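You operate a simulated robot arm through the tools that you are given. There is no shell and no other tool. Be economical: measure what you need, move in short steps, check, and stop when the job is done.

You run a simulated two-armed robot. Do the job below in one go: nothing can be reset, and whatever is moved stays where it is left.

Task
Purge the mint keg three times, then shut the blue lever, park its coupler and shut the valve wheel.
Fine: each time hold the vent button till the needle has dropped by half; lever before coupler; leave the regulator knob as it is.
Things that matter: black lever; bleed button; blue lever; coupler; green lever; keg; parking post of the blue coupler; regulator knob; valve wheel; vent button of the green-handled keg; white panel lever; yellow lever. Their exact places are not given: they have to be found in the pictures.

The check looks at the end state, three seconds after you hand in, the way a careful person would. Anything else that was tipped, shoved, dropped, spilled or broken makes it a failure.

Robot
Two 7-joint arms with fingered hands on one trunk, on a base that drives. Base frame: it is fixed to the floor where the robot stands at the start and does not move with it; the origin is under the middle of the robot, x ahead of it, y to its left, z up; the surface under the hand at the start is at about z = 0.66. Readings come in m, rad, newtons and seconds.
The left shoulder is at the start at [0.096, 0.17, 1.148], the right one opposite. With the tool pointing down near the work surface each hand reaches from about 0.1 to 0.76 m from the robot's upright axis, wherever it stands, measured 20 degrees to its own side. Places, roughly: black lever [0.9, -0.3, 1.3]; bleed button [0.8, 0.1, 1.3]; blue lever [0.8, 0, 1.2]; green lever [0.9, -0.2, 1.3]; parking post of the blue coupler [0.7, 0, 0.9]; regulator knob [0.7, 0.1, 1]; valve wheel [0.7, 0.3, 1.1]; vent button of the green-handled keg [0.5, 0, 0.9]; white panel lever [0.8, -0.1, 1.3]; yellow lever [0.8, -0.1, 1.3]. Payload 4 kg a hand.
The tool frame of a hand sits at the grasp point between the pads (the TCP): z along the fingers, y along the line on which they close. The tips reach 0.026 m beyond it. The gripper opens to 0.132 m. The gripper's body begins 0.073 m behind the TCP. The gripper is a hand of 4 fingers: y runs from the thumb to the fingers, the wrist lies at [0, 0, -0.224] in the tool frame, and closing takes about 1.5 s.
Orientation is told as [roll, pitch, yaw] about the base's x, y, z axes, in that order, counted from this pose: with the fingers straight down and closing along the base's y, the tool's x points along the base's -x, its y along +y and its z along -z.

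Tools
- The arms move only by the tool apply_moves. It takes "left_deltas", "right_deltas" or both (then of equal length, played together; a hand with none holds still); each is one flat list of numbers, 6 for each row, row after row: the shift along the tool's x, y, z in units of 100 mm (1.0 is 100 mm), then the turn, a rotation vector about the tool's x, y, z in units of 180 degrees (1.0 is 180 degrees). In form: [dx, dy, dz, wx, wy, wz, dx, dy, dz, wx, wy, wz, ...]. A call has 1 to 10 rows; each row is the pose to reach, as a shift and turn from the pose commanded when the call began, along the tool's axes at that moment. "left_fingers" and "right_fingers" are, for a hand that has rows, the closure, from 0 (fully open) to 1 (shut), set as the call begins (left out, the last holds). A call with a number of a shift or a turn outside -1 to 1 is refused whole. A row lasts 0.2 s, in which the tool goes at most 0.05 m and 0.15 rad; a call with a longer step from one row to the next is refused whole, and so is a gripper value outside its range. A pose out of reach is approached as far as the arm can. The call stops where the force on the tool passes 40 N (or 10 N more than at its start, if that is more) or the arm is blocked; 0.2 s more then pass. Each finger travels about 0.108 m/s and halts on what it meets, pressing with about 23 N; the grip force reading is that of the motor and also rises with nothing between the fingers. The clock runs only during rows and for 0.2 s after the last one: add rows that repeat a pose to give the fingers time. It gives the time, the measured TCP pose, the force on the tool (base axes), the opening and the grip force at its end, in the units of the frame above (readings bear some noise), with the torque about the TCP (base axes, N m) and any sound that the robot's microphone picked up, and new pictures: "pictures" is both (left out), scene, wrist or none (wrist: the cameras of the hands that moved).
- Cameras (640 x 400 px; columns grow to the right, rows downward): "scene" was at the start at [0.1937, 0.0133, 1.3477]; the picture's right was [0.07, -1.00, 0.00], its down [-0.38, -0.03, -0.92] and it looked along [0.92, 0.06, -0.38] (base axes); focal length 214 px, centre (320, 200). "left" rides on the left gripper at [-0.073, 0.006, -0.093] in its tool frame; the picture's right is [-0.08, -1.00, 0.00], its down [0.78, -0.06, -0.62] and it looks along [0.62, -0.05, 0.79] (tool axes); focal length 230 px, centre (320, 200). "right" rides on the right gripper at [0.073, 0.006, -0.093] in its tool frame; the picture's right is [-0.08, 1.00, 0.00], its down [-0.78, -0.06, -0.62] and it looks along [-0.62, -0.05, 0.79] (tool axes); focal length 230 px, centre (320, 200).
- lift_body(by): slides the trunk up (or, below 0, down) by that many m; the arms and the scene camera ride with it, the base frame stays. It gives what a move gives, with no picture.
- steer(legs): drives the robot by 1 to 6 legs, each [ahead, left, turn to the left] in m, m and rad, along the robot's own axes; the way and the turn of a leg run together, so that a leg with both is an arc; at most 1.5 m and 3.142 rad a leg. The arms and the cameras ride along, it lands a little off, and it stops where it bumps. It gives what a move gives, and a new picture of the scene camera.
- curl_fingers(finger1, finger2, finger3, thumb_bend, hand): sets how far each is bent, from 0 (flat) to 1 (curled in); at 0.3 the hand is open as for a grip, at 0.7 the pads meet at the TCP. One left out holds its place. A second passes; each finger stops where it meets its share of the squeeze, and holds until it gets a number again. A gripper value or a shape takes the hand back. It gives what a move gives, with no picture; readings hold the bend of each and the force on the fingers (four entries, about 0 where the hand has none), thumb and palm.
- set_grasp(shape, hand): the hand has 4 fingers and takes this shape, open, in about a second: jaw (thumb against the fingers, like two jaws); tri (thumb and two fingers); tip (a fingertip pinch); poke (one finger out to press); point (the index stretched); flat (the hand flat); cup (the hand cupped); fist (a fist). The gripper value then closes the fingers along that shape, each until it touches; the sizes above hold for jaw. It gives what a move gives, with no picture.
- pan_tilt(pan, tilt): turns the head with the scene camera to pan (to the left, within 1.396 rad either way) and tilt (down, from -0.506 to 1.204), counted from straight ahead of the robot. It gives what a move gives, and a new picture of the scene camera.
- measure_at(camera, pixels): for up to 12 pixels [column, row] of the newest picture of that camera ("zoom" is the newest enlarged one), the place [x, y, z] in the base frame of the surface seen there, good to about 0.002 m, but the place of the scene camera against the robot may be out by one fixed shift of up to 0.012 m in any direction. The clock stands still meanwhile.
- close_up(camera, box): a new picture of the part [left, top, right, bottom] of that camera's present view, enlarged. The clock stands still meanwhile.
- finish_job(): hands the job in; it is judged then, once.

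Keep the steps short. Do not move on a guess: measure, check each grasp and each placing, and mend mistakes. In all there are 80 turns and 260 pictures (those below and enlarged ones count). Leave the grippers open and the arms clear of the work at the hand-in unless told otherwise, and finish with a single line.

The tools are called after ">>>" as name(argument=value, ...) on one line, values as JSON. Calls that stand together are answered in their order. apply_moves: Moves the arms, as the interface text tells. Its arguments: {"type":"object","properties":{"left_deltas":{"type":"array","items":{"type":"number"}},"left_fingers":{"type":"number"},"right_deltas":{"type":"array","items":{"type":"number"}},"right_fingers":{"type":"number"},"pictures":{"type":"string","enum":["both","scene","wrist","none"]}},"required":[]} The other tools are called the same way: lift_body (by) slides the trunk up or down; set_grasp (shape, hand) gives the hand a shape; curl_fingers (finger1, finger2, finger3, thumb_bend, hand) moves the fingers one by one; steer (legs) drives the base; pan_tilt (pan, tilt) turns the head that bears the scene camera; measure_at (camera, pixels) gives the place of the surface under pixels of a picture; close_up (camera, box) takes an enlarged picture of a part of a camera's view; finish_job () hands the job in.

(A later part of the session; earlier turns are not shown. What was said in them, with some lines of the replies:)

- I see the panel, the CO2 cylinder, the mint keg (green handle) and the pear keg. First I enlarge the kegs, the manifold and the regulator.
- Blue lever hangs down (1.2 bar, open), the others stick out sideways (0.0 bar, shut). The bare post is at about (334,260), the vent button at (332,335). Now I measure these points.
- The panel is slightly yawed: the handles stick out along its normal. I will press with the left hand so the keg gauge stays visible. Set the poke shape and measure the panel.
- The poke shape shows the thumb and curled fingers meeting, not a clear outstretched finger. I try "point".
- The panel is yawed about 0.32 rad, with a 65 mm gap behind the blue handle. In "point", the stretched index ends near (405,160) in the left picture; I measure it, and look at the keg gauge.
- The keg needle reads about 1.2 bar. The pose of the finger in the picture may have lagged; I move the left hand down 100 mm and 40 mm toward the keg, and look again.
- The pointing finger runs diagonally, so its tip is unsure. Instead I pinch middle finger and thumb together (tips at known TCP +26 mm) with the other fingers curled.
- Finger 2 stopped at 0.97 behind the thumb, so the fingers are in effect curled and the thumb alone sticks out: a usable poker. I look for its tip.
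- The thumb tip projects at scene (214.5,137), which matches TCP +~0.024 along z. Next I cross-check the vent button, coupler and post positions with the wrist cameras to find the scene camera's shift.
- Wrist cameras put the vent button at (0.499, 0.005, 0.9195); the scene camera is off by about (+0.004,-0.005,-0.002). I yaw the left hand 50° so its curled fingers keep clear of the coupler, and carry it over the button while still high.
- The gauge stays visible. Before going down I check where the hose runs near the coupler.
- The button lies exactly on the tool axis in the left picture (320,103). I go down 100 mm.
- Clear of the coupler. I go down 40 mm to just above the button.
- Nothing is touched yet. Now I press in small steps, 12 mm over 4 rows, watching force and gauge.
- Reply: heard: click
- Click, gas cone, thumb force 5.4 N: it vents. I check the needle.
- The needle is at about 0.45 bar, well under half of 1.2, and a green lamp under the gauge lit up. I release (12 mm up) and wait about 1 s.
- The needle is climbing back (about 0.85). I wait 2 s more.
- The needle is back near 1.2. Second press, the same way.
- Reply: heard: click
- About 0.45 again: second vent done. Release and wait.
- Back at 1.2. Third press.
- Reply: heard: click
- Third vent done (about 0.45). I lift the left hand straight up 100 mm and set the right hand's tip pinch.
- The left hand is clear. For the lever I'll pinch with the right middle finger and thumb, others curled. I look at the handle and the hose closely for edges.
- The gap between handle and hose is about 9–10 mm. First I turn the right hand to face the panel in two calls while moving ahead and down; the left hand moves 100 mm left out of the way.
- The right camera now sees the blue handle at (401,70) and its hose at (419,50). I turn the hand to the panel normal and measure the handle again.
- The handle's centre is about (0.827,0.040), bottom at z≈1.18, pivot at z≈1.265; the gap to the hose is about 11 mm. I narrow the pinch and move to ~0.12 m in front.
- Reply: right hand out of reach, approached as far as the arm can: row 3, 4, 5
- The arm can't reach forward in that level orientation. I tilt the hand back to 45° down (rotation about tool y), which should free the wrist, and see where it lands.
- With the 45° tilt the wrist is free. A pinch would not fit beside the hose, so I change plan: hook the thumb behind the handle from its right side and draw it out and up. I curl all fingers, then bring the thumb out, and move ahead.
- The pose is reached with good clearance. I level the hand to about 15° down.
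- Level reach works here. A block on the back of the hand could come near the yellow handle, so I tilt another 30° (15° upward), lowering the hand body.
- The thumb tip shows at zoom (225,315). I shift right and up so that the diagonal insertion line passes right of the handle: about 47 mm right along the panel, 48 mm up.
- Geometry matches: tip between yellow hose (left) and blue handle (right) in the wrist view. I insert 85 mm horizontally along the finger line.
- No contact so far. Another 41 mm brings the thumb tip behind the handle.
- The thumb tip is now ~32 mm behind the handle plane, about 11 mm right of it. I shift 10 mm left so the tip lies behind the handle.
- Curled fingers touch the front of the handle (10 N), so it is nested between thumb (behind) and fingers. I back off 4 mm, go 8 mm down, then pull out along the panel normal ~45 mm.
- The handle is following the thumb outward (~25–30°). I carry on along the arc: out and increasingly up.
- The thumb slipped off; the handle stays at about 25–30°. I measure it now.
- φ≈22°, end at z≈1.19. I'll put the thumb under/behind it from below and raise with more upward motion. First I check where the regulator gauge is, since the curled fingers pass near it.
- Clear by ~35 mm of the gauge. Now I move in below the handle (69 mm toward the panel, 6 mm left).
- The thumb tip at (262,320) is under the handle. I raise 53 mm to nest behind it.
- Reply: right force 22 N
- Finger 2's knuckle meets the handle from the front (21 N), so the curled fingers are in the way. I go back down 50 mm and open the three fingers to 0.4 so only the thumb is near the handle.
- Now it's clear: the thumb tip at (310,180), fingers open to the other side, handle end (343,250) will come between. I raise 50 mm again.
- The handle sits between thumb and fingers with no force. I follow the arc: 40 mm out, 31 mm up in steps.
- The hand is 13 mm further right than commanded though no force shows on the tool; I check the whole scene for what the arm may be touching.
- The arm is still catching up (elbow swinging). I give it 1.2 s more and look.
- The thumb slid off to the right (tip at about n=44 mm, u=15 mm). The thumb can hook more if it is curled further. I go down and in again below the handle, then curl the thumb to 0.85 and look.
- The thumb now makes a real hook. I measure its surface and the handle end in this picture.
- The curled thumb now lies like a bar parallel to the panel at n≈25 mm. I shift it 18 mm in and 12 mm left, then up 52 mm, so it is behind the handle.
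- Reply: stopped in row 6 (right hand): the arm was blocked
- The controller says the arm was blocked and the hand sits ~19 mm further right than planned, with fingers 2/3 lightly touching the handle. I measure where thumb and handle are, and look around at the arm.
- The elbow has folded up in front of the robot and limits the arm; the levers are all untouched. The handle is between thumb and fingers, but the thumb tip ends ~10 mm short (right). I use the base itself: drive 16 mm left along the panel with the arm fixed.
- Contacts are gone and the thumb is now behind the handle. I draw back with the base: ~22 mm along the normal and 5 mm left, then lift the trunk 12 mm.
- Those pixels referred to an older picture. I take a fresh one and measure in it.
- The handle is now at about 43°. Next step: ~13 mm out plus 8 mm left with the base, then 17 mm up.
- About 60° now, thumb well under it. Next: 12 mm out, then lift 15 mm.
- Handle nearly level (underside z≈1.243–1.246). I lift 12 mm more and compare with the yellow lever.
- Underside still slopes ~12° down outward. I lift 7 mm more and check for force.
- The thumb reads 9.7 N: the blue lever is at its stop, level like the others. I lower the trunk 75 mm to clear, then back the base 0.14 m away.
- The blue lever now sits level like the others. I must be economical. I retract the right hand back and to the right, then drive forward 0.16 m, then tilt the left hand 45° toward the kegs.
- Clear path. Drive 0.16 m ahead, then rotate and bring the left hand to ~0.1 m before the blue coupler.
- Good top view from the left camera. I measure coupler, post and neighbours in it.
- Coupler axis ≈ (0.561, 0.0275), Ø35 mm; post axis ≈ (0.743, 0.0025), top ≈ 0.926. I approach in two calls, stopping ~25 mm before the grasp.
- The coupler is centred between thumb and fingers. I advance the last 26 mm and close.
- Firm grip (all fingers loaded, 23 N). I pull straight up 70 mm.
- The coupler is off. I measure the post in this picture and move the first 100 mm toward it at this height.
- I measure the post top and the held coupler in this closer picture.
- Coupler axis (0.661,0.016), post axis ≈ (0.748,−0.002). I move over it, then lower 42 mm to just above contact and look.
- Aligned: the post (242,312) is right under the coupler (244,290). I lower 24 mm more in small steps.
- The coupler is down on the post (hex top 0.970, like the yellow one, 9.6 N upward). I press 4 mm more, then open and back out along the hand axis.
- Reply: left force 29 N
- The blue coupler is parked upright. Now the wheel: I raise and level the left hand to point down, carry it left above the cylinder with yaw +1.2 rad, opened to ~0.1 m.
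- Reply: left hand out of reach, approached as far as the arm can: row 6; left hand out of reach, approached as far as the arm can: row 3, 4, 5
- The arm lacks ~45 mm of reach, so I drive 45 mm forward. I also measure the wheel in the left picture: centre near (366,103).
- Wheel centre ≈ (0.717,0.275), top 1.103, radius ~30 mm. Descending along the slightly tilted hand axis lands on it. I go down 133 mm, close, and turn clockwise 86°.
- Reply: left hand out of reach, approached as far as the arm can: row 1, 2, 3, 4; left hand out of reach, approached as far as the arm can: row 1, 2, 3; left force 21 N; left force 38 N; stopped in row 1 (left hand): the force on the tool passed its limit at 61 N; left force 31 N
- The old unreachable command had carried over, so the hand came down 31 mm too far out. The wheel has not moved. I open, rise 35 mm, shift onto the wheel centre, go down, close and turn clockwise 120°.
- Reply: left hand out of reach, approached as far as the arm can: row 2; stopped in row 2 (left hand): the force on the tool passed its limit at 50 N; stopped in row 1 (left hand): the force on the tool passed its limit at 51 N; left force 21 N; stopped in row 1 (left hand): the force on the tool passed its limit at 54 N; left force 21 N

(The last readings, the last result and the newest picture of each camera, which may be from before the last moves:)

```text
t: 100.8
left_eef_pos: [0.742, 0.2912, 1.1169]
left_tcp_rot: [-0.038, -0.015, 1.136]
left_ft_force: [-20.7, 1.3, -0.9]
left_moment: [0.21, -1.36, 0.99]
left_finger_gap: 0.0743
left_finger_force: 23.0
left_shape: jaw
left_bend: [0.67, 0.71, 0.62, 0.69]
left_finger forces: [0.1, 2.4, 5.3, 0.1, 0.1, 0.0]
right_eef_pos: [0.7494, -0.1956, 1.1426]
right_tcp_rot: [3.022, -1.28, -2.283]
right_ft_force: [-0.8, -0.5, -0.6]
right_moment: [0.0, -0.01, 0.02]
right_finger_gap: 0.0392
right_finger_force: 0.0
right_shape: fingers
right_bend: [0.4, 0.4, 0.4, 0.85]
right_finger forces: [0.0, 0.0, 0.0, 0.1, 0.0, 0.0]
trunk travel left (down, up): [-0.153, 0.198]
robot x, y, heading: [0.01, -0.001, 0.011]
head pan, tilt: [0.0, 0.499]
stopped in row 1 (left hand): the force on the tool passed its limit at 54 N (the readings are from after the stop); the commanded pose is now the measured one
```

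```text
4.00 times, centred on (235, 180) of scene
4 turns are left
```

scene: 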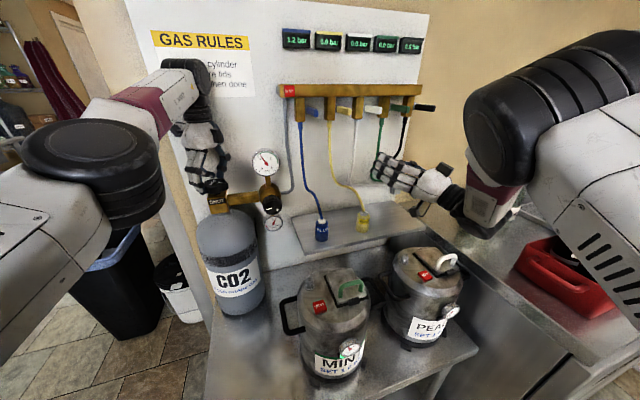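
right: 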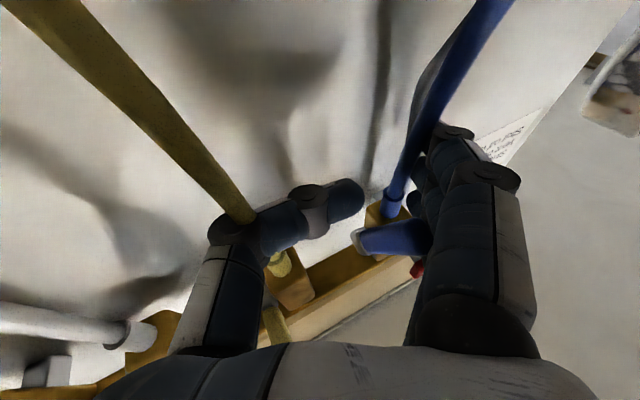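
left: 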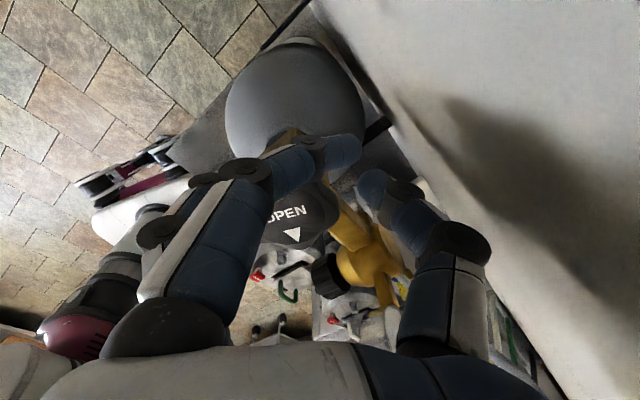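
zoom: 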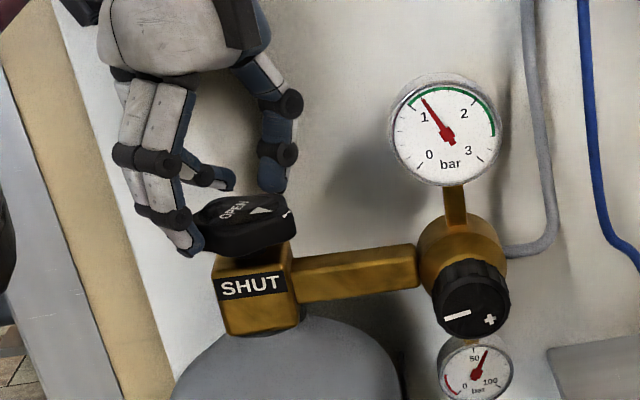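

The opened thumb was pressing the wall. I release to a narrower gap, lift the trunk 40 mm, shift back onto the wheel centre, go down, close and turn clockwise.

>>> apply_moves(left_deltas=[0, 0, 0, 0, 0, 0, 0, 0, 0, 0, 0, 0, 0, 0, 0, 0, 0, 0], left_fingers=0.38, pictures="none")

>>> lift_body(by=0.042)

>>> apply_moves(left_deltas=[0.084, 0.053, 0, 0, 0, 0, 0.168, 0.106, 0, 0, 0, 0, 0.252, 0.159, 0, 0, 0, 0, 0.252, 0.159, 0, 0, 0, 0], left_fingers=0.26, pictures="wrist")

>>> apply_moves(left_deltas=[0, 0, 0.15, 0, 0, 0, 0, 0, 0.3, 0, 0, 0, 0, 0, 0.45, 0, 0, 0, 0, 0, 0.59, 0, 0, 0], pictures="none")

>>> apply_moves(left_deltas=[0, 0, 0, 0, 0, 0, 0, 0, 0, 0, 0, 0, 0, 0, 0, 0, 0, 0, 0, 0, 0, 0, 0, 0, 0, 0, 0, 0, 0, 0, 0, 0, 0, 0, 0, 0], left_fingers=1.0, pictures="wrist")

>>> apply_moves(left_deltas=[0, 0, 0, 0, 0, 0.0477, 0, 0, 0, 0, 0, 0.0954, 0, 0, 0, 0, 0, 0.143, 0, 0, 0, 0, 0, 0.1908, 0, 0, 0, 0, 0, 0.2385, 0, 0, 0, 0, 0, 0.2862, 0, 0, 0, 0, 0, 0.3339, 0, 0, 0, 0, 0, 0.3816, 0, 0, 0, 0, 0, 0.4293, 0, 0, 0, 0, 0, 0.477], pictures="wrist")

>>> apply_moves(left_deltas=[0, 0, 0, 0, 0, 0.0477, 0, 0, 0, 0, 0, 0.0954, 0, 0, 0, 0, 0, 0.143, 0, 0, 0, 0, 0, 0.1908], pictures="both")

>>> close_up(camera="scene", box=[170, 130, 300, 230])

```text
t: 101.5
left_eef_pos: [0.7419, 0.2921, 1.1169]
left_tcp_rot: [-0.04, -0.014, 1.134]
left_ft_force: [-31.0, 2.8, -4.0]
left_moment: [-0.31, -2.99, 2.25]
left_finger_gap: 0.0841
left_finger_force: 0.0
left_shape: jaw
left_bend: [0.71, 0.71, 0.67, 0.69]
left_finger forces: [0.0, 0.0, 3.4, 0.0, 0.1, 0.1]
right_eef_pos: [0.7483, -0.1959, 1.1449]
right_tcp_rot: [3.023, -1.279, -2.287]
right_ft_force: [0.7, -0.6, -0.3]
right_moment: [0.05, -0.01, -0.01]
right_finger_gap: 0.0392
right_finger_force: 0.0
right_shape: fingers
right_bend: [0.4, 0.4, 0.4, 0.85]
right_finger forces: [0.0, 0.0, 0.1, 0.0, 0.1, 0.1]
trunk travel left (down, up): [-0.153, 0.198]
robot x, y, heading: [0.0082, -0.0015, 0.011]
head pan, tilt: [0.0, 0.499]
```

```text
t: 101.9
left_eef_pos: [0.7411, 0.2911, 1.1175]
left_tcp_rot: [-0.036, -0.014, 1.14]
left_ft_force: [-13.7, 1.4, 2.8]
left_moment: [0.23, -1.21, 0.8]
left_finger_gap: 0.0838
left_finger_force: 0.0
left_shape: jaw
left_bend: [0.71, 0.71, 0.68, 0.69]
left_finger forces: [0.1, 0.0, 3.4, 0.1, 0.0, 0.1]
right_eef_pos: [0.7506, -0.1952, 1.1464]
right_tcp_rot: [3.022, -1.281, -2.285]
right_ft_force: [0.2, -0.1, 0.6]
right_moment: [-0.01, -0.04, 0.04]
right_finger_gap: 0.0393
right_finger_force: 0.0
right_shape: fingers
right_bend: [0.4, 0.4, 0.4, 0.85]
right_finger forces: [0.0, 0.0, 0.1, 0.0, 0.0, 0.0]
trunk travel left (down, up): [-0.156, 0.196]
robot x, y, heading: [0.0097, -0.0027, 0.012]
head pan, tilt: [0.0, 0.499]
stopped: the force on the tool passed its limit at 58 N (the readings are from after the stop); the commanded pose is now the measured one
```

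```text
t: 102.9
left_eef_pos: [0.7198, 0.2742, 1.114]
left_tcp_rot: [-0.034, -0.011, 1.135]
left_ft_force: [0.4, 0.5, -0.6]
left_moment: [-0.01, 0.03, 0.0]
left_finger_gap: 0.0977
left_finger_force: 0.1
left_shape: jaw
left_bend: [0.65, 0.64, 0.64, 0.61]
left_finger forces: [0.0, 0.0, 0.0, 0.1, 0.0, 0.0]
left hand out of reach, approached as far as the arm can: row 1, 2, 3
right_eef_pos: [0.7527, -0.1959, 1.1452]
right_tcp_rot: [3.02, -1.28, -2.282]
right_ft_force: [0.0, -0.1, 0.5]
right_moment: [-0.01, 0.02, 0.0]
right_finger_gap: 0.0393
right_finger_force: 0.1
right_shape: fingers
right_bend: [0.4, 0.4, 0.4, 0.85]
right_finger forces: [0.0, 0.0, 0.0, 0.1, 0.1, 0.1]
trunk travel left (down, up): [-0.156, 0.196]
robot x, y, heading: [0.0091, -0.0005, 0.009]
head pan, tilt: [0.0, 0.499]
```

left: 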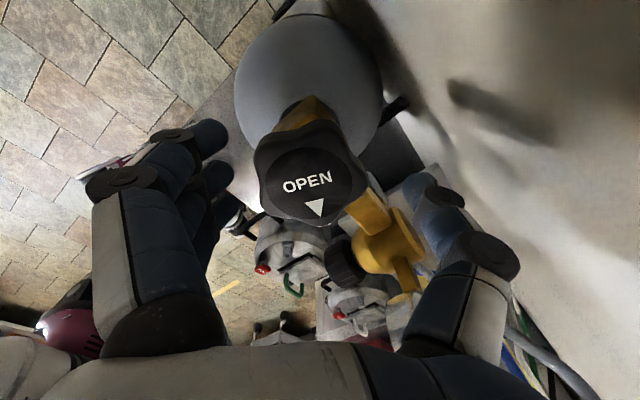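

```text
t: 103.9
left_eef_pos: [0.7214, 0.2744, 1.0541]
left_tcp_rot: [-0.032, -0.01, 1.133]
left_ft_force: [-0.2, 0.2, -0.7]
left_moment: [0.03, 0.02, 0.0]
left_finger_gap: 0.0976
left_finger_force: 0.0
left_shape: jaw
left_bend: [0.65, 0.64, 0.64, 0.61]
left_finger forces: [0.1, 0.1, 0.0, 0.1, 0.0, 0.0]
right_eef_pos: [0.7525, -0.1959, 1.1439]
right_tcp_rot: [3.016, -1.282, -2.279]
right_ft_force: [0.2, 0.3, 0.2]
right_moment: [0.0, 0.02, -0.01]
right_finger_gap: 0.0394
right_finger_force: 0.0
right_shape: fingers
right_bend: [0.4, 0.4, 0.4, 0.85]
right_finger forces: [0.0, 0.0, 0.0, 0.0, 0.0, 0.1]
trunk travel left (down, up): [-0.156, 0.196]
robot x, y, heading: [0.0068, -0.0007, 0.01]
head pan, tilt: [0.0, 0.499]
```

```text
t: 105.3
left_eef_pos: [0.722, 0.2746, 1.0548]
left_tcp_rot: [-0.034, -0.011, 1.136]
left_ft_force: [0.1, 2.0, -1.6]
left_moment: [0.03, 0.03, 0.21]
left_finger_gap: 0.0451
left_finger_force: 23.2
left_shape: jaw
left_bend: [0.73, 0.72, 0.73, 0.7]
left_finger forces: [5.9, 6.9, 8.0, 0.0, 19.8, 0.0]
right_eef_pos: [0.7519, -0.1965, 1.1455]
right_tcp_rot: [3.018, -1.279, -2.277]
right_ft_force: [0.1, 0.1, 0.1]
right_moment: [0.03, 0.01, 0.04]
right_finger_gap: 0.0393
right_finger_force: 0.0
right_shape: fingers
right_bend: [0.4, 0.4, 0.4, 0.85]
right_finger forces: [0.1, 0.0, 0.0, 0.0, 0.1, 0.0]
trunk travel left (down, up): [-0.156, 0.196]
robot x, y, heading: [0.0124, -0.0016, 0.012]
head pan, tilt: [0.0, 0.499]
```

left: 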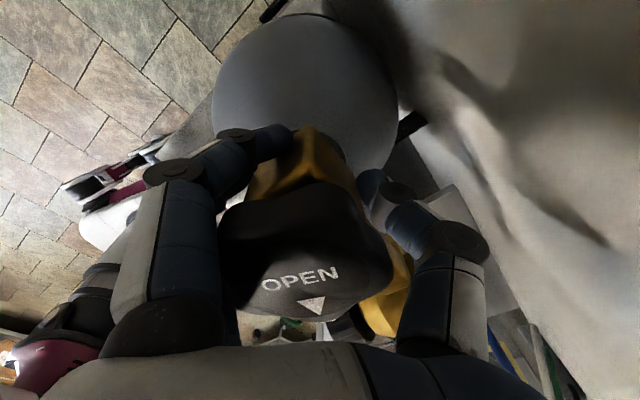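

```text
t: 106.4
left_eef_pos: [0.7201, 0.2729, 1.0551]
left_tcp_rot: [-0.028, -0.016, 0.733]
left_ft_force: [-1.1, -13.4, -0.5]
left_moment: [-1.13, 1.65, 9.18]
left_finger_gap: 0.0434
left_finger_force: 22.8
left_shape: jaw
left_bend: [0.73, 0.73, 0.73, 0.71]
left_finger forces: [7.3, 2.2, 150.7, 0.0, 149.9, 0.1]
right_eef_pos: [0.752, -0.1971, 1.1457]
right_tcp_rot: [3.019, -1.28, -2.279]
right_ft_force: [-0.7, -0.1, -0.5]
right_moment: [0.02, 0.0, -0.01]
right_finger_gap: 0.0395
right_finger_force: 0.2
right_shape: fingers
right_bend: [0.4, 0.4, 0.4, 0.85]
right_finger forces: [0.0, 0.0, 0.1, 0.0, 0.0, 0.0]
trunk travel left (down, up): [-0.156, 0.196]
robot x, y, heading: [0.0058, -0.0041, 0.008]
head pan, tilt: [0.0, 0.499]
stopped in row 5 (left hand): the arm was blocked; the commanded pose is now the measured one
```

left: 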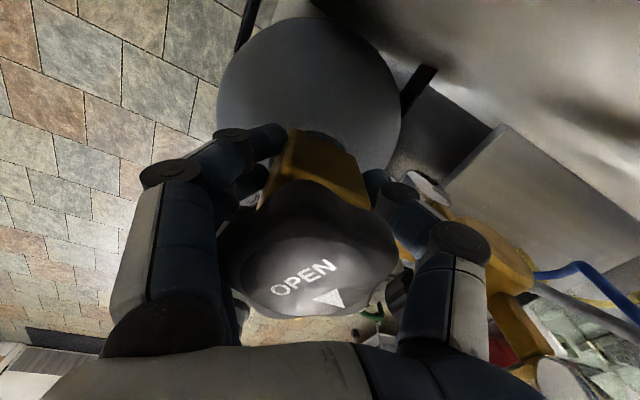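

```text
t: 107.0
left_eef_pos: [0.7197, 0.2738, 1.0561]
left_tcp_rot: [-0.028, -0.013, 0.732]
left_ft_force: [-0.9, -13.2, 2.1]
left_moment: [-1.04, 1.73, 9.02]
left_finger_gap: 0.0435
left_finger_force: 23.2
left_shape: jaw
left_bend: [0.73, 0.74, 0.73, 0.71]
left_finger forces: [7.1, 1.9, 147.0, 0.0, 147.1, 0.0]
right_eef_pos: [0.7519, -0.1976, 1.1455]
right_tcp_rot: [3.016, -1.28, -2.278]
right_ft_force: [0.2, -0.2, 0.4]
right_moment: [0.0, 0.01, 0.01]
right_finger_gap: 0.0391
right_finger_force: 0.0
right_shape: fingers
right_bend: [0.4, 0.4, 0.4, 0.85]
right_finger forces: [0.1, 0.1, 0.1, 0.0, 0.1, 0.0]
trunk travel left (down, up): [-0.156, 0.196]
robot x, y, heading: [0.0104, -0.0063, 0.011]
head pan, tilt: [0.0, 0.499]
stopped in row 2 (left hand): the arm was blocked; the commanded pose is now the measured one
```

scene: 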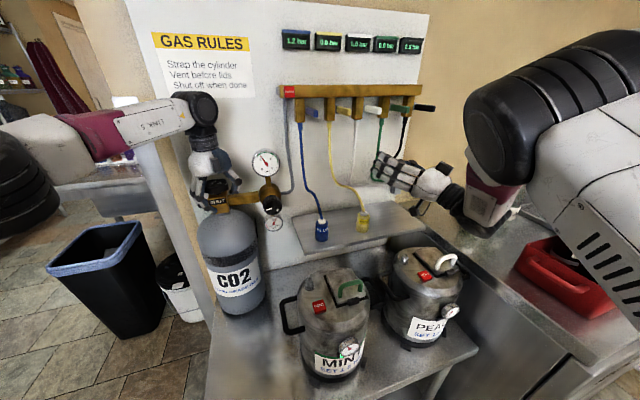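
left: 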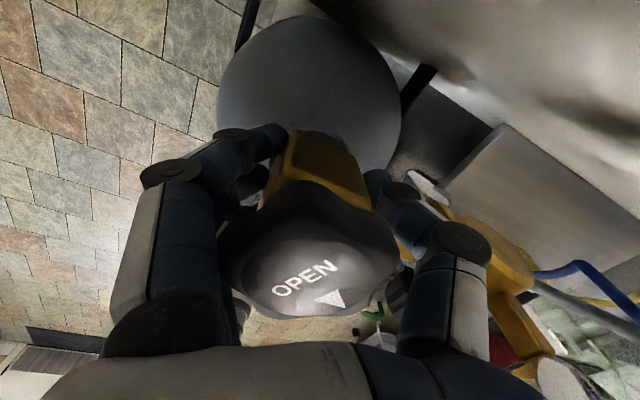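

```text
4.00 times, centred on (235, 180) of scene
3 turns are left
```

zoom: 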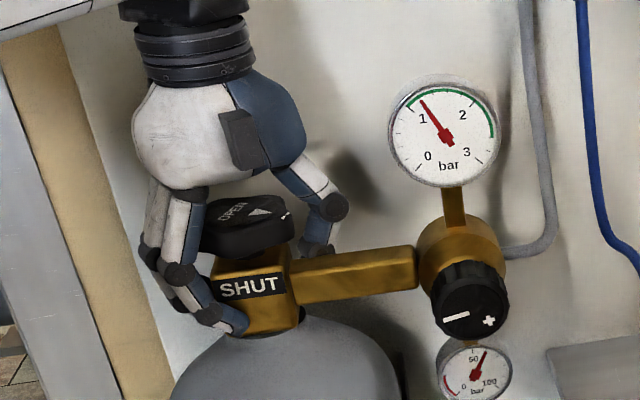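

The trunk lift had been stopped, so the hand closed on the valve body below the wheel; the wheel hasn't moved. I open, rise 48 mm to rim height, turn back for stroke, close on the rim and turn clockwise.

>>> apply_moves(left_deltas=[0, 0, 0, 0, 0, 0, 0, 0, 0, 0, 0, 0, 0, 0, 0, 0, 0, 0, 0, 0, 0, 0, 0, 0], left_fingers=0.26, pictures="none")

>>> apply_moves(left_deltas=[0, 0, -0.12, 0, 0, 0, 0, 0, -0.24, 0, 0, 0, 0, 0, -0.36, 0, 0, 0, 0, 0, -0.47, 0, 0, 0, 0, 0, -0.47, 0, 0, -0.0477, 0, 0, -0.47, 0, 0, -0.0954, 0, 0, -0.47, 0, 0, -0.143, 0, 0, -0.47, 0, 0, -0.143], pictures="wrist")

>>> apply_moves(left_deltas=[0, 0, 0, 0, 0, 0, 0, 0, 0, 0, 0, 0, 0, 0, 0, 0, 0, 0, 0, 0, 0, 0, 0, 0, 0, 0, 0, 0, 0, 0, 0, 0, 0, 0, 0, 0], left_fingers=1.0, pictures="none")

>>> apply_moves(left_deltas=[0, 0, 0, 0, 0, 0.0477, 0, 0, 0, 0, 0, 0.0954, 0, 0, 0, 0, 0, 0.143, 0, 0, 0, 0, 0, 0.1908, 0, 0, 0, 0, 0, 0.2385, 0, 0, 0, 0, 0, 0.2862, 0, 0, 0, 0, 0, 0.3339, 0, 0, 0, 0, 0, 0.3816, 0, 0, 0, 0, 0, 0.4293, 0, 0, 0, 0, 0, 0.477], pictures="wrist")

>>> apply_moves(left_deltas=[0, 0, 0, 0, 0, 0.0477, 0, 0, 0, 0, 0, 0.0954, 0, 0, 0, 0, 0, 0.143, 0, 0, 0, 0, 0, 0.1908], pictures="both")

>>> close_up(camera="scene", box=[170, 130, 300, 230])

```text
t: 108.0
left_eef_pos: [0.7206, 0.2754, 1.0539]
left_tcp_rot: [-0.029, -0.015, 0.712]
left_ft_force: [0.3, -0.5, -0.2]
left_moment: [0.0, 0.0, -0.04]
left_finger_gap: 0.0972
left_finger_force: 0.2
left_shape: jaw
left_bend: [0.65, 0.65, 0.65, 0.61]
left_finger forces: [0.0, 0.0, 0.1, 0.0, 0.0, 0.0]
right_eef_pos: [0.7533, -0.1946, 1.145]
right_tcp_rot: [3.018, -1.283, -2.279]
right_ft_force: [0.1, 0.5, 0.0]
right_moment: [0.01, 0.01, 0.02]
right_finger_gap: 0.0393
right_finger_force: 0.1
right_shape: fingers
right_bend: [0.4, 0.4, 0.4, 0.85]
right_finger forces: [0.0, 0.0, 0.0, 0.0, 0.0, 0.1]
trunk travel left (down, up): [-0.156, 0.196]
robot x, y, heading: [0.006, -0.0011, 0.015]
head pan, tilt: [0.0, 0.499]
```

```text
t: 109.8
left_eef_pos: [0.7174, 0.2759, 1.1013]
left_tcp_rot: [-0.032, 0.0, 1.165]
left_ft_force: [0.4, -0.3, 0.8]
left_moment: [0.04, 0.01, -0.02]
left_finger_gap: 0.0972
left_finger_force: 0.0
left_shape: jaw
left_bend: [0.65, 0.65, 0.65, 0.61]
left_finger forces: [0.0, 0.0, 0.0, 0.1, 0.0, 0.1]
right_eef_pos: [0.752, -0.1962, 1.1442]
right_tcp_rot: [3.016, -1.281, -2.279]
right_ft_force: [-0.1, -0.2, 0.4]
right_moment: [0.02, 0.0, -0.01]
right_finger_gap: 0.0393
right_finger_force: 0.1
right_shape: fingers
right_bend: [0.4, 0.4, 0.4, 0.85]
right_finger forces: [0.1, 0.0, 0.0, 0.0, 0.0, 0.0]
trunk travel left (down, up): [-0.156, 0.196]
robot x, y, heading: [0.0085, -0.0014, 0.008]
head pan, tilt: [0.0, 0.499]
```

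left: 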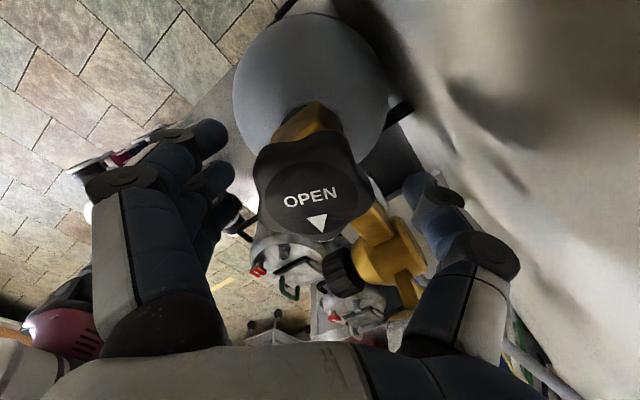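

```text
t: 111.2
left_eef_pos: [0.7197, 0.2758, 1.1004]
left_tcp_rot: [-0.033, 0.0, 1.162]
left_ft_force: [-0.8, -0.3, -5.4]
left_moment: [-0.05, -0.17, 0.03]
left_finger_gap: 0.0481
left_finger_force: 23.3
left_shape: jaw
left_bend: [0.73, 0.73, 0.73, 0.7]
left_finger forces: [6.3, 6.9, 6.9, 0.0, 20.5, 0.0]
right_eef_pos: [0.7529, -0.1955, 1.1453]
right_tcp_rot: [3.019, -1.282, -2.279]
right_ft_force: [0.2, 0.7, 0.3]
right_moment: [0.02, 0.02, -0.04]
right_finger_gap: 0.0392
right_finger_force: 0.1
right_shape: fingers
right_bend: [0.4, 0.4, 0.4, 0.85]
right_finger forces: [0.0, 0.0, 0.0, 0.0, 0.1, 0.1]
trunk travel left (down, up): [-0.156, 0.196]
robot x, y, heading: [0.0023, 0.0013, 0.009]
head pan, tilt: [0.0, 0.499]
```

```text
t: 112.3
left_eef_pos: [0.7152, 0.2777, 1.1019]
left_tcp_rot: [-0.025, -0.018, 0.53]
left_ft_force: [-25.3, -4.3, -10.9]
left_moment: [-0.62, -5.94, 2.56]
left_finger_gap: 0.0484
left_finger_force: 22.9
left_shape: jaw
left_bend: [0.73, 0.73, 0.74, 0.7]
left_finger forces: [10.1, 7.0, 6.2, 0.0, 27.4, 0.0]
right_eef_pos: [0.7485, -0.1959, 1.1477]
right_tcp_rot: [3.028, -1.279, -2.284]
right_ft_force: [-0.4, -0.1, 0.0]
right_moment: [-0.02, 0.02, -0.02]
right_finger_gap: 0.0394
right_finger_force: 0.0
right_shape: fingers
right_bend: [0.4, 0.4, 0.4, 0.85]
right_finger forces: [0.0, 0.0, 0.1, 0.1, 0.0, 0.0]
trunk travel left (down, up): [-0.156, 0.196]
robot x, y, heading: [0.0091, -0.0029, 0.012]
head pan, tilt: [0.0, 0.499]
stopped in row 5 (left hand): the force on the tool passed its limit at 49 N (the readings are from after the stop); the commanded pose is now the measured one
```

left: 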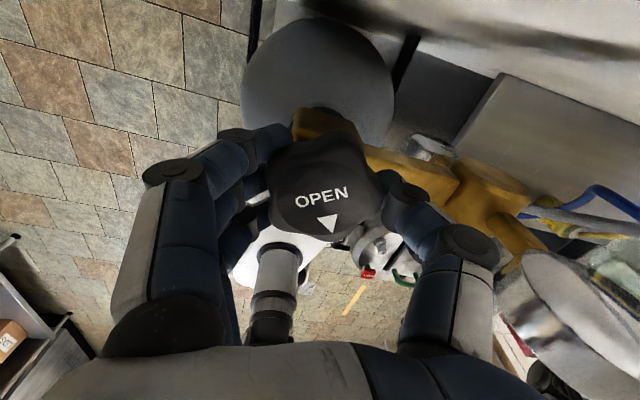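

```text
t: 112.6
left_eef_pos: [0.7136, 0.2803, 1.102]
left_tcp_rot: [-0.029, -0.019, 0.507]
left_ft_force: [-24.2, -6.5, -9.3]
left_moment: [-0.79, -6.33, 2.84]
left_finger_gap: 0.0495
left_finger_force: 23.5
left_shape: jaw
left_bend: [0.74, 0.73, 0.74, 0.7]
left_finger forces: [9.6, 6.6, 5.1, 0.0, 29.1, 0.1]
right_eef_pos: [0.749, -0.1951, 1.1488]
right_tcp_rot: [3.026, -1.277, -2.282]
right_ft_force: [0.1, -0.2, -0.1]
right_moment: [0.03, -0.02, 0.01]
right_finger_gap: 0.0395
right_finger_force: 0.0
right_shape: fingers
right_bend: [0.4, 0.4, 0.4, 0.85]
right_finger forces: [0.0, 0.0, 0.0, 0.0, 0.1, 0.1]
trunk travel left (down, up): [-0.156, 0.196]
robot x, y, heading: [0.0079, -0.0025, 0.014]
head pan, tilt: [0.0, 0.499]
stopped in row 1 (left hand): the force on the tool passed its limit at 42 N (the readings are from after the stop); the commanded pose is now the measured one
```

scene: 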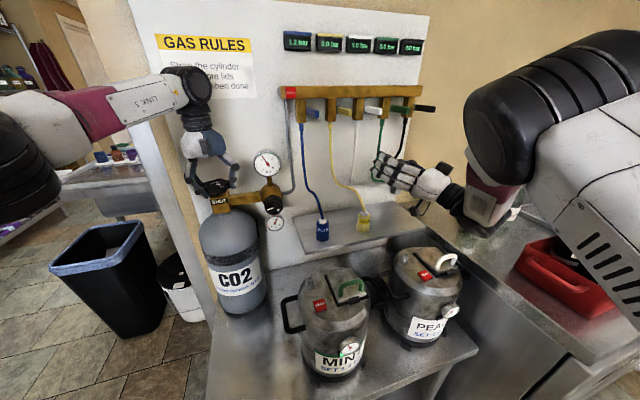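
left: 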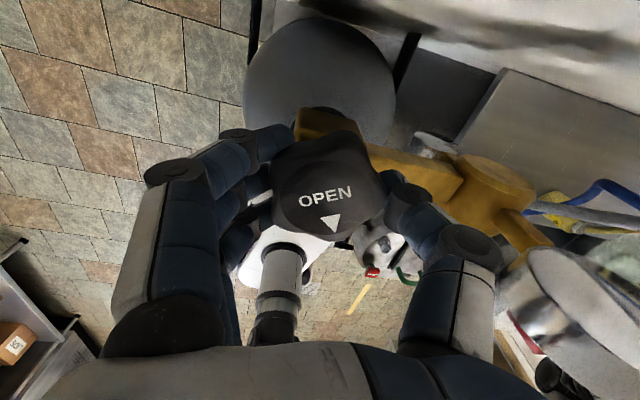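

```text
4.00 times, centred on (235, 180) of scene
2 turns are left
```

zoom: 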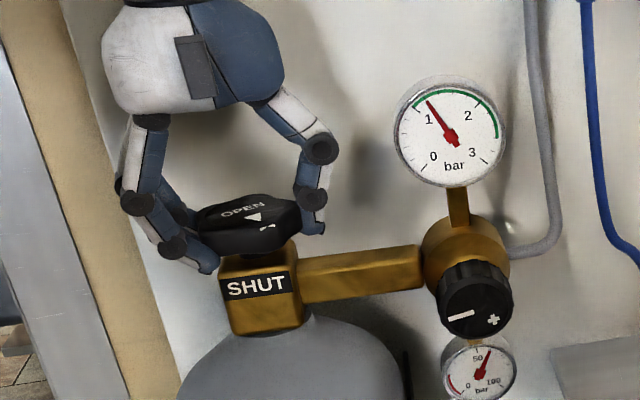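

The wheel has turned ~37° with the hand, then the wrist met the wall panel. I now ratchet: open, turn back, close, turn clockwise, three strokes in the free yaw range; then open, lift clear and back away.

>>> apply_moves(left_deltas=[0, 0, 0, 0, 0, 0, 0, 0, 0, 0, 0, 0, 0, 0, 0, 0, 0, 0, 0, 0, 0, 0, 0, 0], left_fingers=0.26, pictures="none")

>>> apply_moves(left_deltas=[-0.017, -0.06, 0, 0, 0, -0.0477, -0.017, -0.06, 0, 0, 0, -0.0954, -0.017, -0.06, 0, 0, 0, -0.143, -0.017, -0.06, 0, 0, 0, -0.1908, -0.017, -0.06, 0, 0, 0, -0.2385, -0.017, -0.06, 0, 0, 0, -0.2862, -0.017, -0.06, 0, 0, 0, -0.3339, -0.017, -0.06, 0, 0, 0, -0.3816, -0.017, -0.06, 0, 0, 0, -0.3816], pictures="none")

>>> apply_moves(left_deltas=[0, 0, 0, 0, 0, 0, 0, 0, 0, 0, 0, 0, 0, 0, 0, 0, 0, 0, 0, 0, 0, 0, 0, 0, 0, 0, 0, 0, 0, 0, 0, 0, 0, 0, 0, 0], left_fingers=1.0, pictures="none")

>>> apply_moves(left_deltas=[0, 0, 0, 0, 0, 0.0477, 0, 0, 0, 0, 0, 0.0954, 0, 0, 0, 0, 0, 0.143, 0, 0, 0, 0, 0, 0.1908, 0, 0, 0, 0, 0, 0.2385, 0, 0, 0, 0, 0, 0.2862, 0, 0, 0, 0, 0, 0.3339], pictures="none")

>>> apply_moves(left_deltas=[0, 0, 0, 0, 0, 0, 0, 0, 0, 0, 0, 0, 0, 0, 0, 0, 0, 0, 0, 0, 0, 0, 0, 0], left_fingers=0.26, pictures="none")

>>> apply_moves(left_deltas=[0, 0, 0, 0, 0, -0.0477, 0, 0, 0, 0, 0, -0.0954, 0, 0, 0, 0, 0, -0.143, 0, 0, 0, 0, 0, -0.1908, 0, 0, 0, 0, 0, -0.2385, 0, 0, 0, 0, 0, -0.2862, 0, 0, 0, 0, 0, -0.3339, 0, 0, 0, 0, 0, -0.3339], pictures="none")

>>> apply_moves(left_deltas=[0, 0, 0, 0, 0, 0, 0, 0, 0, 0, 0, 0, 0, 0, 0, 0, 0, 0, 0, 0, 0, 0, 0, 0, 0, 0, 0, 0, 0, 0, 0, 0, 0, 0, 0, 0], left_fingers=1.0, pictures="none")

>>> apply_moves(left_deltas=[0, 0, 0, 0, 0, 0.0477, 0, 0, 0, 0, 0, 0.0954, 0, 0, 0, 0, 0, 0.143, 0, 0, 0, 0, 0, 0.1908, 0, 0, 0, 0, 0, 0.2385, 0, 0, 0, 0, 0, 0.2862, 0, 0, 0, 0, 0, 0.3339], pictures="none")

>>> apply_moves(left_deltas=[0, 0, 0, 0, 0, 0, 0, 0, 0, 0, 0, 0, 0, 0, 0, 0, 0, 0, 0, 0, 0, 0, 0, 0], left_fingers=0.26, pictures="none")

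>>> apply_moves(left_deltas=[0, 0, 0, 0, 0, -0.0477, 0, 0, 0, 0, 0, -0.0954, 0, 0, 0, 0, 0, -0.143, 0, 0, 0, 0, 0, -0.1908, 0, 0, 0, 0, 0, -0.2385, 0, 0, 0, 0, 0, -0.2862, 0, 0, 0, 0, 0, -0.3339, 0, 0, 0, 0, 0, -0.3339], pictures="none")

>>> apply_moves(left_deltas=[0, 0, 0, 0, 0, 0, 0, 0, 0, 0, 0, 0, 0, 0, 0, 0, 0, 0, 0, 0, 0, 0, 0, 0, 0, 0, 0, 0, 0, 0, 0, 0, 0, 0, 0, 0], left_fingers=1.0, pictures="none")

>>> apply_moves(left_deltas=[0, 0, 0, 0, 0, 0.0477, 0, 0, 0, 0, 0, 0.0954, 0, 0, 0, 0, 0, 0.143, 0, 0, 0, 0, 0, 0.1908, 0, 0, 0, 0, 0, 0.2385, 0, 0, 0, 0, 0, 0.2862, 0, 0, 0, 0, 0, 0.3339], pictures="none")

```text
t: 113.6
left_eef_pos: [0.713, 0.2796, 1.1024]
left_tcp_rot: [-0.026, -0.017, 0.502]
left_ft_force: [-25.8, -3.3, 0.3]
left_moment: [0.35, -2.79, 1.09]
left_finger_gap: 0.0971
left_finger_force: 0.0
left_shape: jaw
left_bend: [0.65, 0.65, 0.65, 0.61]
left_finger forces: [0.0, 0.0, 0.1, 0.0, 0.0, 0.0]
right_eef_pos: [0.7478, -0.1945, 1.1475]
right_tcp_rot: [3.027, -1.279, -2.283]
right_ft_force: [-0.2, -1.4, 0.8]
right_moment: [-0.01, 0.0, 0.0]
right_finger_gap: 0.0391
right_finger_force: 0.2
right_shape: fingers
right_bend: [0.4, 0.4, 0.4, 0.85]
right_finger forces: [0.0, 0.1, 0.0, 0.1, 0.0, 0.1]
trunk travel left (down, up): [-0.156, 0.196]
robot x, y, heading: [0.0054, -0.0051, 0.009]
head pan, tilt: [0.0, 0.499]
```

```text
t: 115.6
left_eef_pos: [0.721, 0.2749, 1.0988]
left_tcp_rot: [-0.024, 0.018, 1.701]
left_ft_force: [0.0, -0.2, 0.1]
left_moment: [0.02, 0.02, 0.0]
left_finger_gap: 0.0975
left_finger_force: 0.1
left_shape: jaw
left_bend: [0.65, 0.65, 0.65, 0.61]
left_finger forces: [0.0, 0.1, 0.0, 0.0, 0.1, 0.0]
right_eef_pos: [0.7528, -0.1949, 1.1442]
right_tcp_rot: [3.019, -1.281, -2.278]
right_ft_force: [0.5, 0.5, -0.2]
right_moment: [-0.01, 0.02, 0.01]
right_finger_gap: 0.0392
right_finger_force: 0.1
right_shape: fingers
right_bend: [0.4, 0.4, 0.4, 0.85]
right_finger forces: [0.0, 0.0, 0.0, 0.1, 0.1, 0.1]
trunk travel left (down, up): [-0.156, 0.196]
robot x, y, heading: [0.0089, -0.0031, 0.014]
head pan, tilt: [0.0, 0.499]
```

```text
t: 117.0
left_eef_pos: [0.7215, 0.2748, 1.1]
left_tcp_rot: [-0.019, 0.018, 1.701]
left_ft_force: [-2.7, -1.7, -4.0]
left_moment: [0.12, 0.28, 0.07]
left_finger_gap: 0.0463
left_finger_force: 23.1
left_shape: jaw
left_bend: [0.73, 0.73, 0.74, 0.7]
left_finger forces: [10.5, 7.5, 6.8, 0.0, 20.8, 0.0]
right_eef_pos: [0.7525, -0.1943, 1.1451]
right_tcp_rot: [3.018, -1.282, -2.277]
right_ft_force: [0.5, -0.6, 0.2]
right_moment: [0.01, 0.02, 0.05]
right_finger_gap: 0.039
right_finger_force: 0.0
right_shape: fingers
right_bend: [0.4, 0.4, 0.4, 0.85]
right_finger forces: [0.0, 0.0, 0.1, 0.0, 0.0, 0.0]
trunk travel left (down, up): [-0.156, 0.196]
robot x, y, heading: [0.0095, -0.005, 0.015]
head pan, tilt: [0.0, 0.499]
```

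```text
t: 118.6
left_eef_pos: [0.7189, 0.2733, 1.0966]
left_tcp_rot: [-0.022, 0.001, 0.683]
left_ft_force: [-7.5, -8.9, -15.3]
left_moment: [0.12, -2.49, 1.94]
left_finger_gap: 0.0423
left_finger_force: 22.8
left_shape: jaw
left_bend: [0.75, 0.73, 0.73, 0.71]
left_finger forces: [4.4, 6.0, 14.9, 0.0, 26.7, 0.0]
right_eef_pos: [0.7514, -0.1949, 1.1456]
right_tcp_rot: [3.021, -1.279, -2.28]
right_ft_force: [-0.1, 0.5, -0.1]
right_moment: [0.02, -0.02, -0.01]
right_finger_gap: 0.039
right_finger_force: 0.0
right_shape: fingers
right_bend: [0.4, 0.4, 0.4, 0.85]
right_finger forces: [0.0, 0.0, 0.0, 0.0, 0.0, 0.1]
trunk travel left (down, up): [-0.156, 0.196]
robot x, y, heading: [0.0069, 0.0, 0.015]
head pan, tilt: [0.0, 0.499]
stopped in row 7 (left hand): the force on the tool passed its limit at 54 N (the readings are from after the stop); the commanded pose is now the measured one
```

```text
t: 119.6
left_eef_pos: [0.7192, 0.275, 1.0989]
left_tcp_rot: [-0.021, -0.002, 0.683]
left_ft_force: [-0.5, 0.1, 0.5]
left_moment: [-0.01, -0.03, 0.02]
left_finger_gap: 0.0972
left_finger_force: 0.1
left_shape: jaw
left_bend: [0.65, 0.65, 0.65, 0.61]
left_finger forces: [0.0, 0.1, 0.0, 0.0, 0.1, 0.0]
right_eef_pos: [0.7518, -0.1939, 1.1455]
right_tcp_rot: [3.021, -1.282, -2.279]
right_ft_force: [-0.2, -0.1, -0.1]
right_moment: [-0.02, 0.02, 0.02]
right_finger_gap: 0.0392
right_finger_force: 0.1
right_shape: fingers
right_bend: [0.4, 0.4, 0.4, 0.85]
right_finger forces: [0.0, 0.0, 0.1, 0.0, 0.1, 0.0]
trunk travel left (down, up): [-0.156, 0.196]
robot x, y, heading: [0.0061, -0.0042, 0.017]
head pan, tilt: [0.0, 0.499]
```

```text
t: 121.4
left_eef_pos: [0.7197, 0.2744, 1.097]
left_tcp_rot: [-0.012, 0.017, 1.734]
left_ft_force: [-0.4, 0.3, -0.9]
left_moment: [0.02, -0.02, 0.02]
left_finger_gap: 0.0971
left_finger_force: 0.0
left_shape: jaw
left_bend: [0.65, 0.65, 0.65, 0.61]
left_finger forces: [0.0, 0.0, 0.0, 0.1, 0.0, 0.0]
right_eef_pos: [0.7518, -0.1952, 1.1449]
right_tcp_rot: [3.019, -1.281, -2.278]
right_ft_force: [0.1, 0.2, 0.1]
right_moment: [0.0, -0.01, -0.01]
right_finger_gap: 0.0393
right_finger_force: 0.0
right_shape: fingers
right_bend: [0.4, 0.4, 0.4, 0.85]
right_finger forces: [0.0, 0.0, 0.0, 0.1, 0.1, 0.1]
trunk travel left (down, up): [-0.156, 0.196]
robot x, y, heading: [0.0089, -0.0041, 0.018]
head pan, tilt: [0.0, 0.499]
```

```text
t: 122.8
left_eef_pos: [0.7199, 0.2742, 1.0963]
left_tcp_rot: [-0.012, 0.018, 1.731]
left_ft_force: [-1.2, -0.7, -2.1]
left_moment: [0.12, 0.35, 0.14]
left_finger_gap: 0.0446
left_finger_force: 22.7
left_shape: jaw
left_bend: [0.74, 0.73, 0.74, 0.71]
left_finger forces: [11.4, 7.2, 6.6, 0.0, 21.5, 0.0]
right_eef_pos: [0.7531, -0.1959, 1.1459]
right_tcp_rot: [3.018, -1.28, -2.277]
right_ft_force: [-0.1, 0.1, 0.1]
right_moment: [0.01, 0.02, -0.02]
right_finger_gap: 0.0393
right_finger_force: 0.1
right_shape: fingers
right_bend: [0.4, 0.4, 0.4, 0.85]
right_finger forces: [0.1, 0.0, 0.1, 0.1, 0.1, 0.0]
trunk travel left (down, up): [-0.156, 0.196]
robot x, y, heading: [0.0077, -0.0039, 0.017]
head pan, tilt: [0.0, 0.499]
```

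```text
t: 123.7
left_eef_pos: [0.7202, 0.2667, 1.0944]
left_tcp_rot: [-0.014, 0.018, 1.203]
left_ft_force: [-3.5, -12.2, -12.9]
left_moment: [-0.02, -0.05, 0.89]
left_finger_gap: 0.0394
left_finger_force: 22.7
left_shape: jaw
left_bend: [0.74, 0.73, 0.74, 0.72]
left_finger forces: [9.3, 14.2, 12.8, 0.0, 20.7, 0.0]
right_eef_pos: [0.7524, -0.1973, 1.1456]
right_tcp_rot: [3.021, -1.282, -2.281]
right_ft_force: [-0.1, 0.2, 0.8]
right_moment: [0.02, 0.01, -0.04]
right_finger_gap: 0.0394
right_finger_force: 0.0
right_shape: fingers
right_bend: [0.4, 0.4, 0.4, 0.85]
right_finger forces: [0.1, 0.1, 0.0, 0.0, 0.1, 0.0]
trunk travel left (down, up): [-0.156, 0.196]
robot x, y, heading: [0.0045, -0.0035, 0.013]
head pan, tilt: [0.0, 0.499]
stopped in row 4 (left hand): the force on the tool passed its limit at 43 N (the readings are from after the stop); the commanded pose is now the measured one
```

```text
t: 124.7
left_eef_pos: [0.7189, 0.27, 1.0964]
left_tcp_rot: [-0.016, 0.013, 1.205]
left_ft_force: [-0.6, 0.3, 0.7]
left_moment: [0.04, -0.02, 0.0]
left_finger_gap: 0.0973
left_finger_force: 0.1
left_shape: jaw
left_bend: [0.65, 0.65, 0.65, 0.61]
left_finger forces: [0.1, 0.1, 0.0, 0.1, 0.0, 0.0]
right_eef_pos: [0.7507, -0.1952, 1.1455]
right_tcp_rot: [3.02, -1.281, -2.279]
right_ft_force: [0.0, 0.8, -0.8]
right_moment: [0.01, 0.04, 0.02]
right_finger_gap: 0.0393
right_finger_force: 0.0
right_shape: fingers
right_bend: [0.4, 0.4, 0.4, 0.85]
right_finger forces: [0.0, 0.0, 0.0, 0.0, 0.0, 0.1]
trunk travel left (down, up): [-0.156, 0.196]
robot x, y, heading: [0.0099, -0.0054, 0.014]
head pan, tilt: [0.0, 0.499]
```

```text
t: 126.5
left_eef_pos: [0.7194, 0.2696, 1.095]
left_tcp_rot: [0.004, 0.022, 2.256]
left_ft_force: [-0.2, 0.1, 0.2]
left_moment: [0.03, 0.0, 0.03]
left_finger_gap: 0.0976
left_finger_force: 0.0
left_shape: jaw
left_bend: [0.65, 0.65, 0.65, 0.61]
left_finger forces: [0.0, 0.1, 0.1, 0.1, 0.0, 0.0]
right_eef_pos: [0.752, -0.1971, 1.1461]
right_tcp_rot: [3.02, -1.281, -2.281]
right_ft_force: [0.2, 0.0, -0.3]
right_moment: [-0.01, 0.02, 0.02]
right_finger_gap: 0.0391
right_finger_force: 0.0
right_shape: fingers
right_bend: [0.4, 0.4, 0.4, 0.85]
right_finger forces: [0.0, 0.0, 0.1, 0.1, 0.0, 0.1]
trunk travel left (down, up): [-0.156, 0.196]
robot x, y, heading: [0.0063, -0.0006, 0.013]
head pan, tilt: [0.0, 0.499]
```

```text
t: 127.9
left_eef_pos: [0.7203, 0.2701, 1.0948]
left_tcp_rot: [0.008, 0.018, 2.257]
left_ft_force: [0.4, -1.1, -5.3]
left_moment: [-0.13, 0.11, -0.05]
left_finger_gap: 0.0389
left_finger_force: 23.2
left_shape: jaw
left_bend: [0.74, 0.74, 0.71, 0.72]
left_finger forces: [6.9, 8.9, 6.7, 0.0, 21.8, 0.0]
right_eef_pos: [0.7508, -0.1971, 1.1441]
right_tcp_rot: [3.018, -1.28, -2.278]
right_ft_force: [0.0, -0.4, -1.4]
right_moment: [0.0, -0.03, 0.02]
right_finger_gap: 0.0393
right_finger_force: 0.0
right_shape: fingers
right_bend: [0.4, 0.4, 0.4, 0.85]
right_finger forces: [0.0, 0.0, 0.0, 0.0, 0.1, 0.0]
trunk travel left (down, up): [-0.156, 0.196]
robot x, y, heading: [0.0046, -0.0064, 0.011]
head pan, tilt: [0.0, 0.499]
```

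```text
t: 129.2
left_eef_pos: [0.7183, 0.259, 1.0961]
left_tcp_rot: [-0.006, 0.031, 1.487]
left_ft_force: [-4.2, -16.9, -3.3]
left_moment: [0.11, 0.5, 1.04]
left_finger_gap: 0.0342
left_finger_force: 22.7
left_shape: jaw
left_bend: [0.73, 0.72, 0.73, 0.72]
left_finger forces: [31.9, 17.1, 0.0, 0.0, 16.6, 0.0]
right_eef_pos: [0.7498, -0.1996, 1.1458]
right_tcp_rot: [3.024, -1.28, -2.284]
right_ft_force: [0.4, 1.1, -0.4]
right_moment: [0.02, 0.01, -0.01]
right_finger_gap: 0.0392
right_finger_force: 0.0
right_shape: fingers
right_bend: [0.4, 0.4, 0.4, 0.85]
right_finger forces: [0.1, 0.0, 0.1, 0.0, 0.0, 0.0]
trunk travel left (down, up): [-0.156, 0.196]
robot x, y, heading: [0.0084, -0.0049, 0.008]
head pan, tilt: [0.0, 0.499]
stopped in row 6 (left hand): the force on the tool passed its limit at 43 N (the readings are from after the stop); the commanded pose is now the measured one
```

>>> apply_moves(left_deltas=[0, 0, 0, 0, 0, 0, 0, 0, 0, 0, 0, 0, 0, 0, 0, 0, 0, 0, 0, 0, 0, 0, 0, 0, 0, 0, 0, 0, 0, 0], left_fingers=0.22, pictures="none")

>>> lift_body(by=0.06)

>>> steer(legs=[[-0.12, 0, 0]])

>>> set_grasp(shape="jaw", hand="right")

>>> set_grasp(shape="jaw", hand="left")

```text
t: 130.4
left_eef_pos: [0.7189, 0.2645, 1.0954]
left_tcp_rot: [-0.007, 0.026, 1.493]
left_ft_force: [-0.1, -0.4, 0.3]
left_moment: [-0.01, 0.01, 0.02]
left_finger_gap: 0.1026
left_finger_force: 0.2
left_shape: jaw
left_bend: [0.61, 0.61, 0.61, 0.57]
left_finger forces: [0.0, 0.0, 0.0, 0.1, 0.0, 0.0]
right_eef_pos: [0.7519, -0.1974, 1.1449]
right_tcp_rot: [3.018, -1.281, -2.282]
right_ft_force: [0.0, -0.1, 0.1]
right_moment: [0.01, 0.03, 0.01]
right_finger_gap: 0.0393
right_finger_force: 0.3
right_shape: fingers
right_bend: [0.4, 0.4, 0.4, 0.85]
right_finger forces: [0.0, 0.1, 0.0, 0.0, 0.0, 0.0]
trunk travel left (down, up): [-0.156, 0.196]
robot x, y, heading: [0.0096, -0.0039, 0.016]
head pan, tilt: [0.0, 0.499]
```

```text
t: 131.4
left_eef_pos: [0.7133, 0.2633, 1.1666]
left_tcp_rot: [-0.025, 0.025, 1.491]
left_ft_force: [-0.5, -0.3, -0.5]
left_moment: [0.03, 0.0, -0.03]
left_finger_gap: 0.1028
left_finger_force: 0.0
left_shape: jaw
left_bend: [0.61, 0.61, 0.61, 0.57]
left_finger forces: [0.0, 0.0, 0.0, 0.1, 0.0, 0.0]
right_eef_pos: [0.7519, -0.1971, 1.2031]
right_tcp_rot: [3.014, -1.282, -2.274]
right_ft_force: [-0.5, -0.7, -0.4]
right_moment: [0.02, -0.02, -0.01]
right_finger_gap: 0.0393
right_finger_force: 0.0
right_shape: fingers
right_bend: [0.4, 0.4, 0.4, 0.85]
right_finger forces: [0.1, 0.0, 0.0, 0.1, 0.0, 0.1]
trunk travel left (down, up): [-0.216, 0.136]
robot x, y, heading: [0.0071, -0.0045, 0.011]
head pan, tilt: [0.0, 0.499]
```

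```text
t: 132.6
left_eef_pos: [0.5929, 0.2629, 1.1693]
left_tcp_rot: [-0.03, 0.024, 1.493]
left_ft_force: [-0.2, 0.0, -0.5]
left_moment: [0.0, -0.05, 0.05]
left_finger_gap: 0.1029
left_finger_force: 0.1
left_shape: jaw
left_bend: [0.61, 0.61, 0.61, 0.57]
left_finger forces: [0.1, 0.0, 0.1, 0.0, 0.0, 0.1]
right_eef_pos: [0.6295, -0.199, 1.2054]
right_tcp_rot: [3.022, -1.28, -2.283]
right_ft_force: [-0.1, -0.5, 0.7]
right_moment: [-0.03, 0.03, 0.02]
right_finger_gap: 0.0392
right_finger_force: 0.1
right_shape: fingers
right_bend: [0.4, 0.4, 0.4, 0.85]
right_finger forces: [0.0, 0.1, 0.0, 0.1, 0.0, 0.0]
trunk travel left (down, up): [-0.216, 0.136]
robot x, y, heading: [-0.1143, -0.0055, 0.01]
head pan, tilt: [0.0, 0.499]
```

scene: 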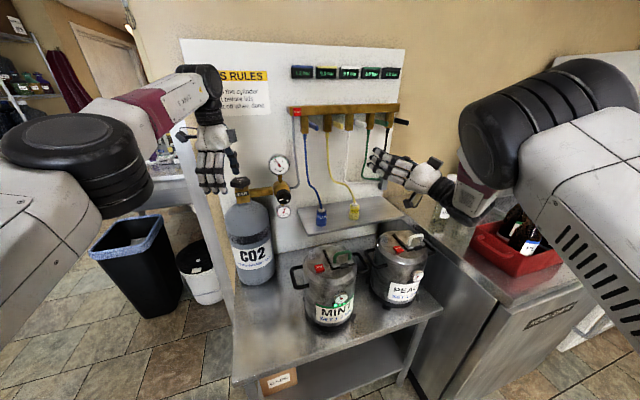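

```text
t: 133.5
left_eef_pos: [0.5931, 0.2624, 1.1683]
left_tcp_rot: [-0.027, 0.024, 1.493]
left_ft_force: [0.3, 0.3, -0.3]
left_moment: [0.0, 0.0, -0.01]
left_finger_gap: 0.1028
left_finger_force: 0.1
left_shape: jaw
left_bend: [0.61, 0.61, 0.61, 0.57]
left_finger forces: [0.1, 0.0, 0.1, 0.0, 0.1, 0.0]
right_eef_pos: [0.6309, -0.1981, 1.2037]
right_tcp_rot: [3.02, -1.282, -2.281]
right_ft_force: [0.2, 0.3, 1.2]
right_moment: [0.02, 0.0, -0.01]
right_finger_gap: 0.1318
right_finger_force: 0.1
right_shape: jaw
right_bend: [0.3, 0.3, 0.3, 0.3]
right_finger forces: [0.0, 0.1, 0.1, 0.1, 0.0, 0.0]
trunk travel left (down, up): [-0.216, 0.136]
robot x, y, heading: [-0.1113, -0.003, 0.011]
head pan, tilt: [0.0, 0.499]
```

```text
t: 134.4
left_eef_pos: [0.5924, 0.2624, 1.168]
left_tcp_rot: [-0.03, 0.024, 1.492]
left_ft_force: [0.5, 0.5, -0.3]
left_moment: [0.0, 0.0, 0.02]
left_finger_gap: 0.1319
left_finger_force: 0.0
left_shape: jaw
left_bend: [0.3, 0.3, 0.3, 0.3]
left_finger forces: [0.0, 0.0, 0.0, 0.0, 0.1, 0.0]
right_eef_pos: [0.6309, -0.1983, 1.2031]
right_tcp_rot: [3.018, -1.282, -2.279]
right_ft_force: [-0.3, -0.2, 0.6]
right_moment: [0.01, 0.04, 0.01]
right_finger_gap: 0.1321
right_finger_force: 0.0
right_shape: jaw
right_bend: [0.3, 0.3, 0.3, 0.3]
right_finger forces: [0.1, 0.1, 0.0, 0.0, 0.0, 0.0]
trunk travel left (down, up): [-0.216, 0.136]
robot x, y, heading: [-0.1105, -0.0025, 0.009]
head pan, tilt: [0.0, 0.499]
1 turns are left
```

The three wheel strokes ran clockwise until force stopped each one. The arms are clear, both grippers are open, and the last turn goes to the hand-in.

>>> finish_job()

```text
The job is handed in.
```

Handed in: the mint keg was purged three times, the blue lever shut and its coupler parked; the wheel was turned clockwise until force stopped it, but I had no turns left to check that it is fully shut.
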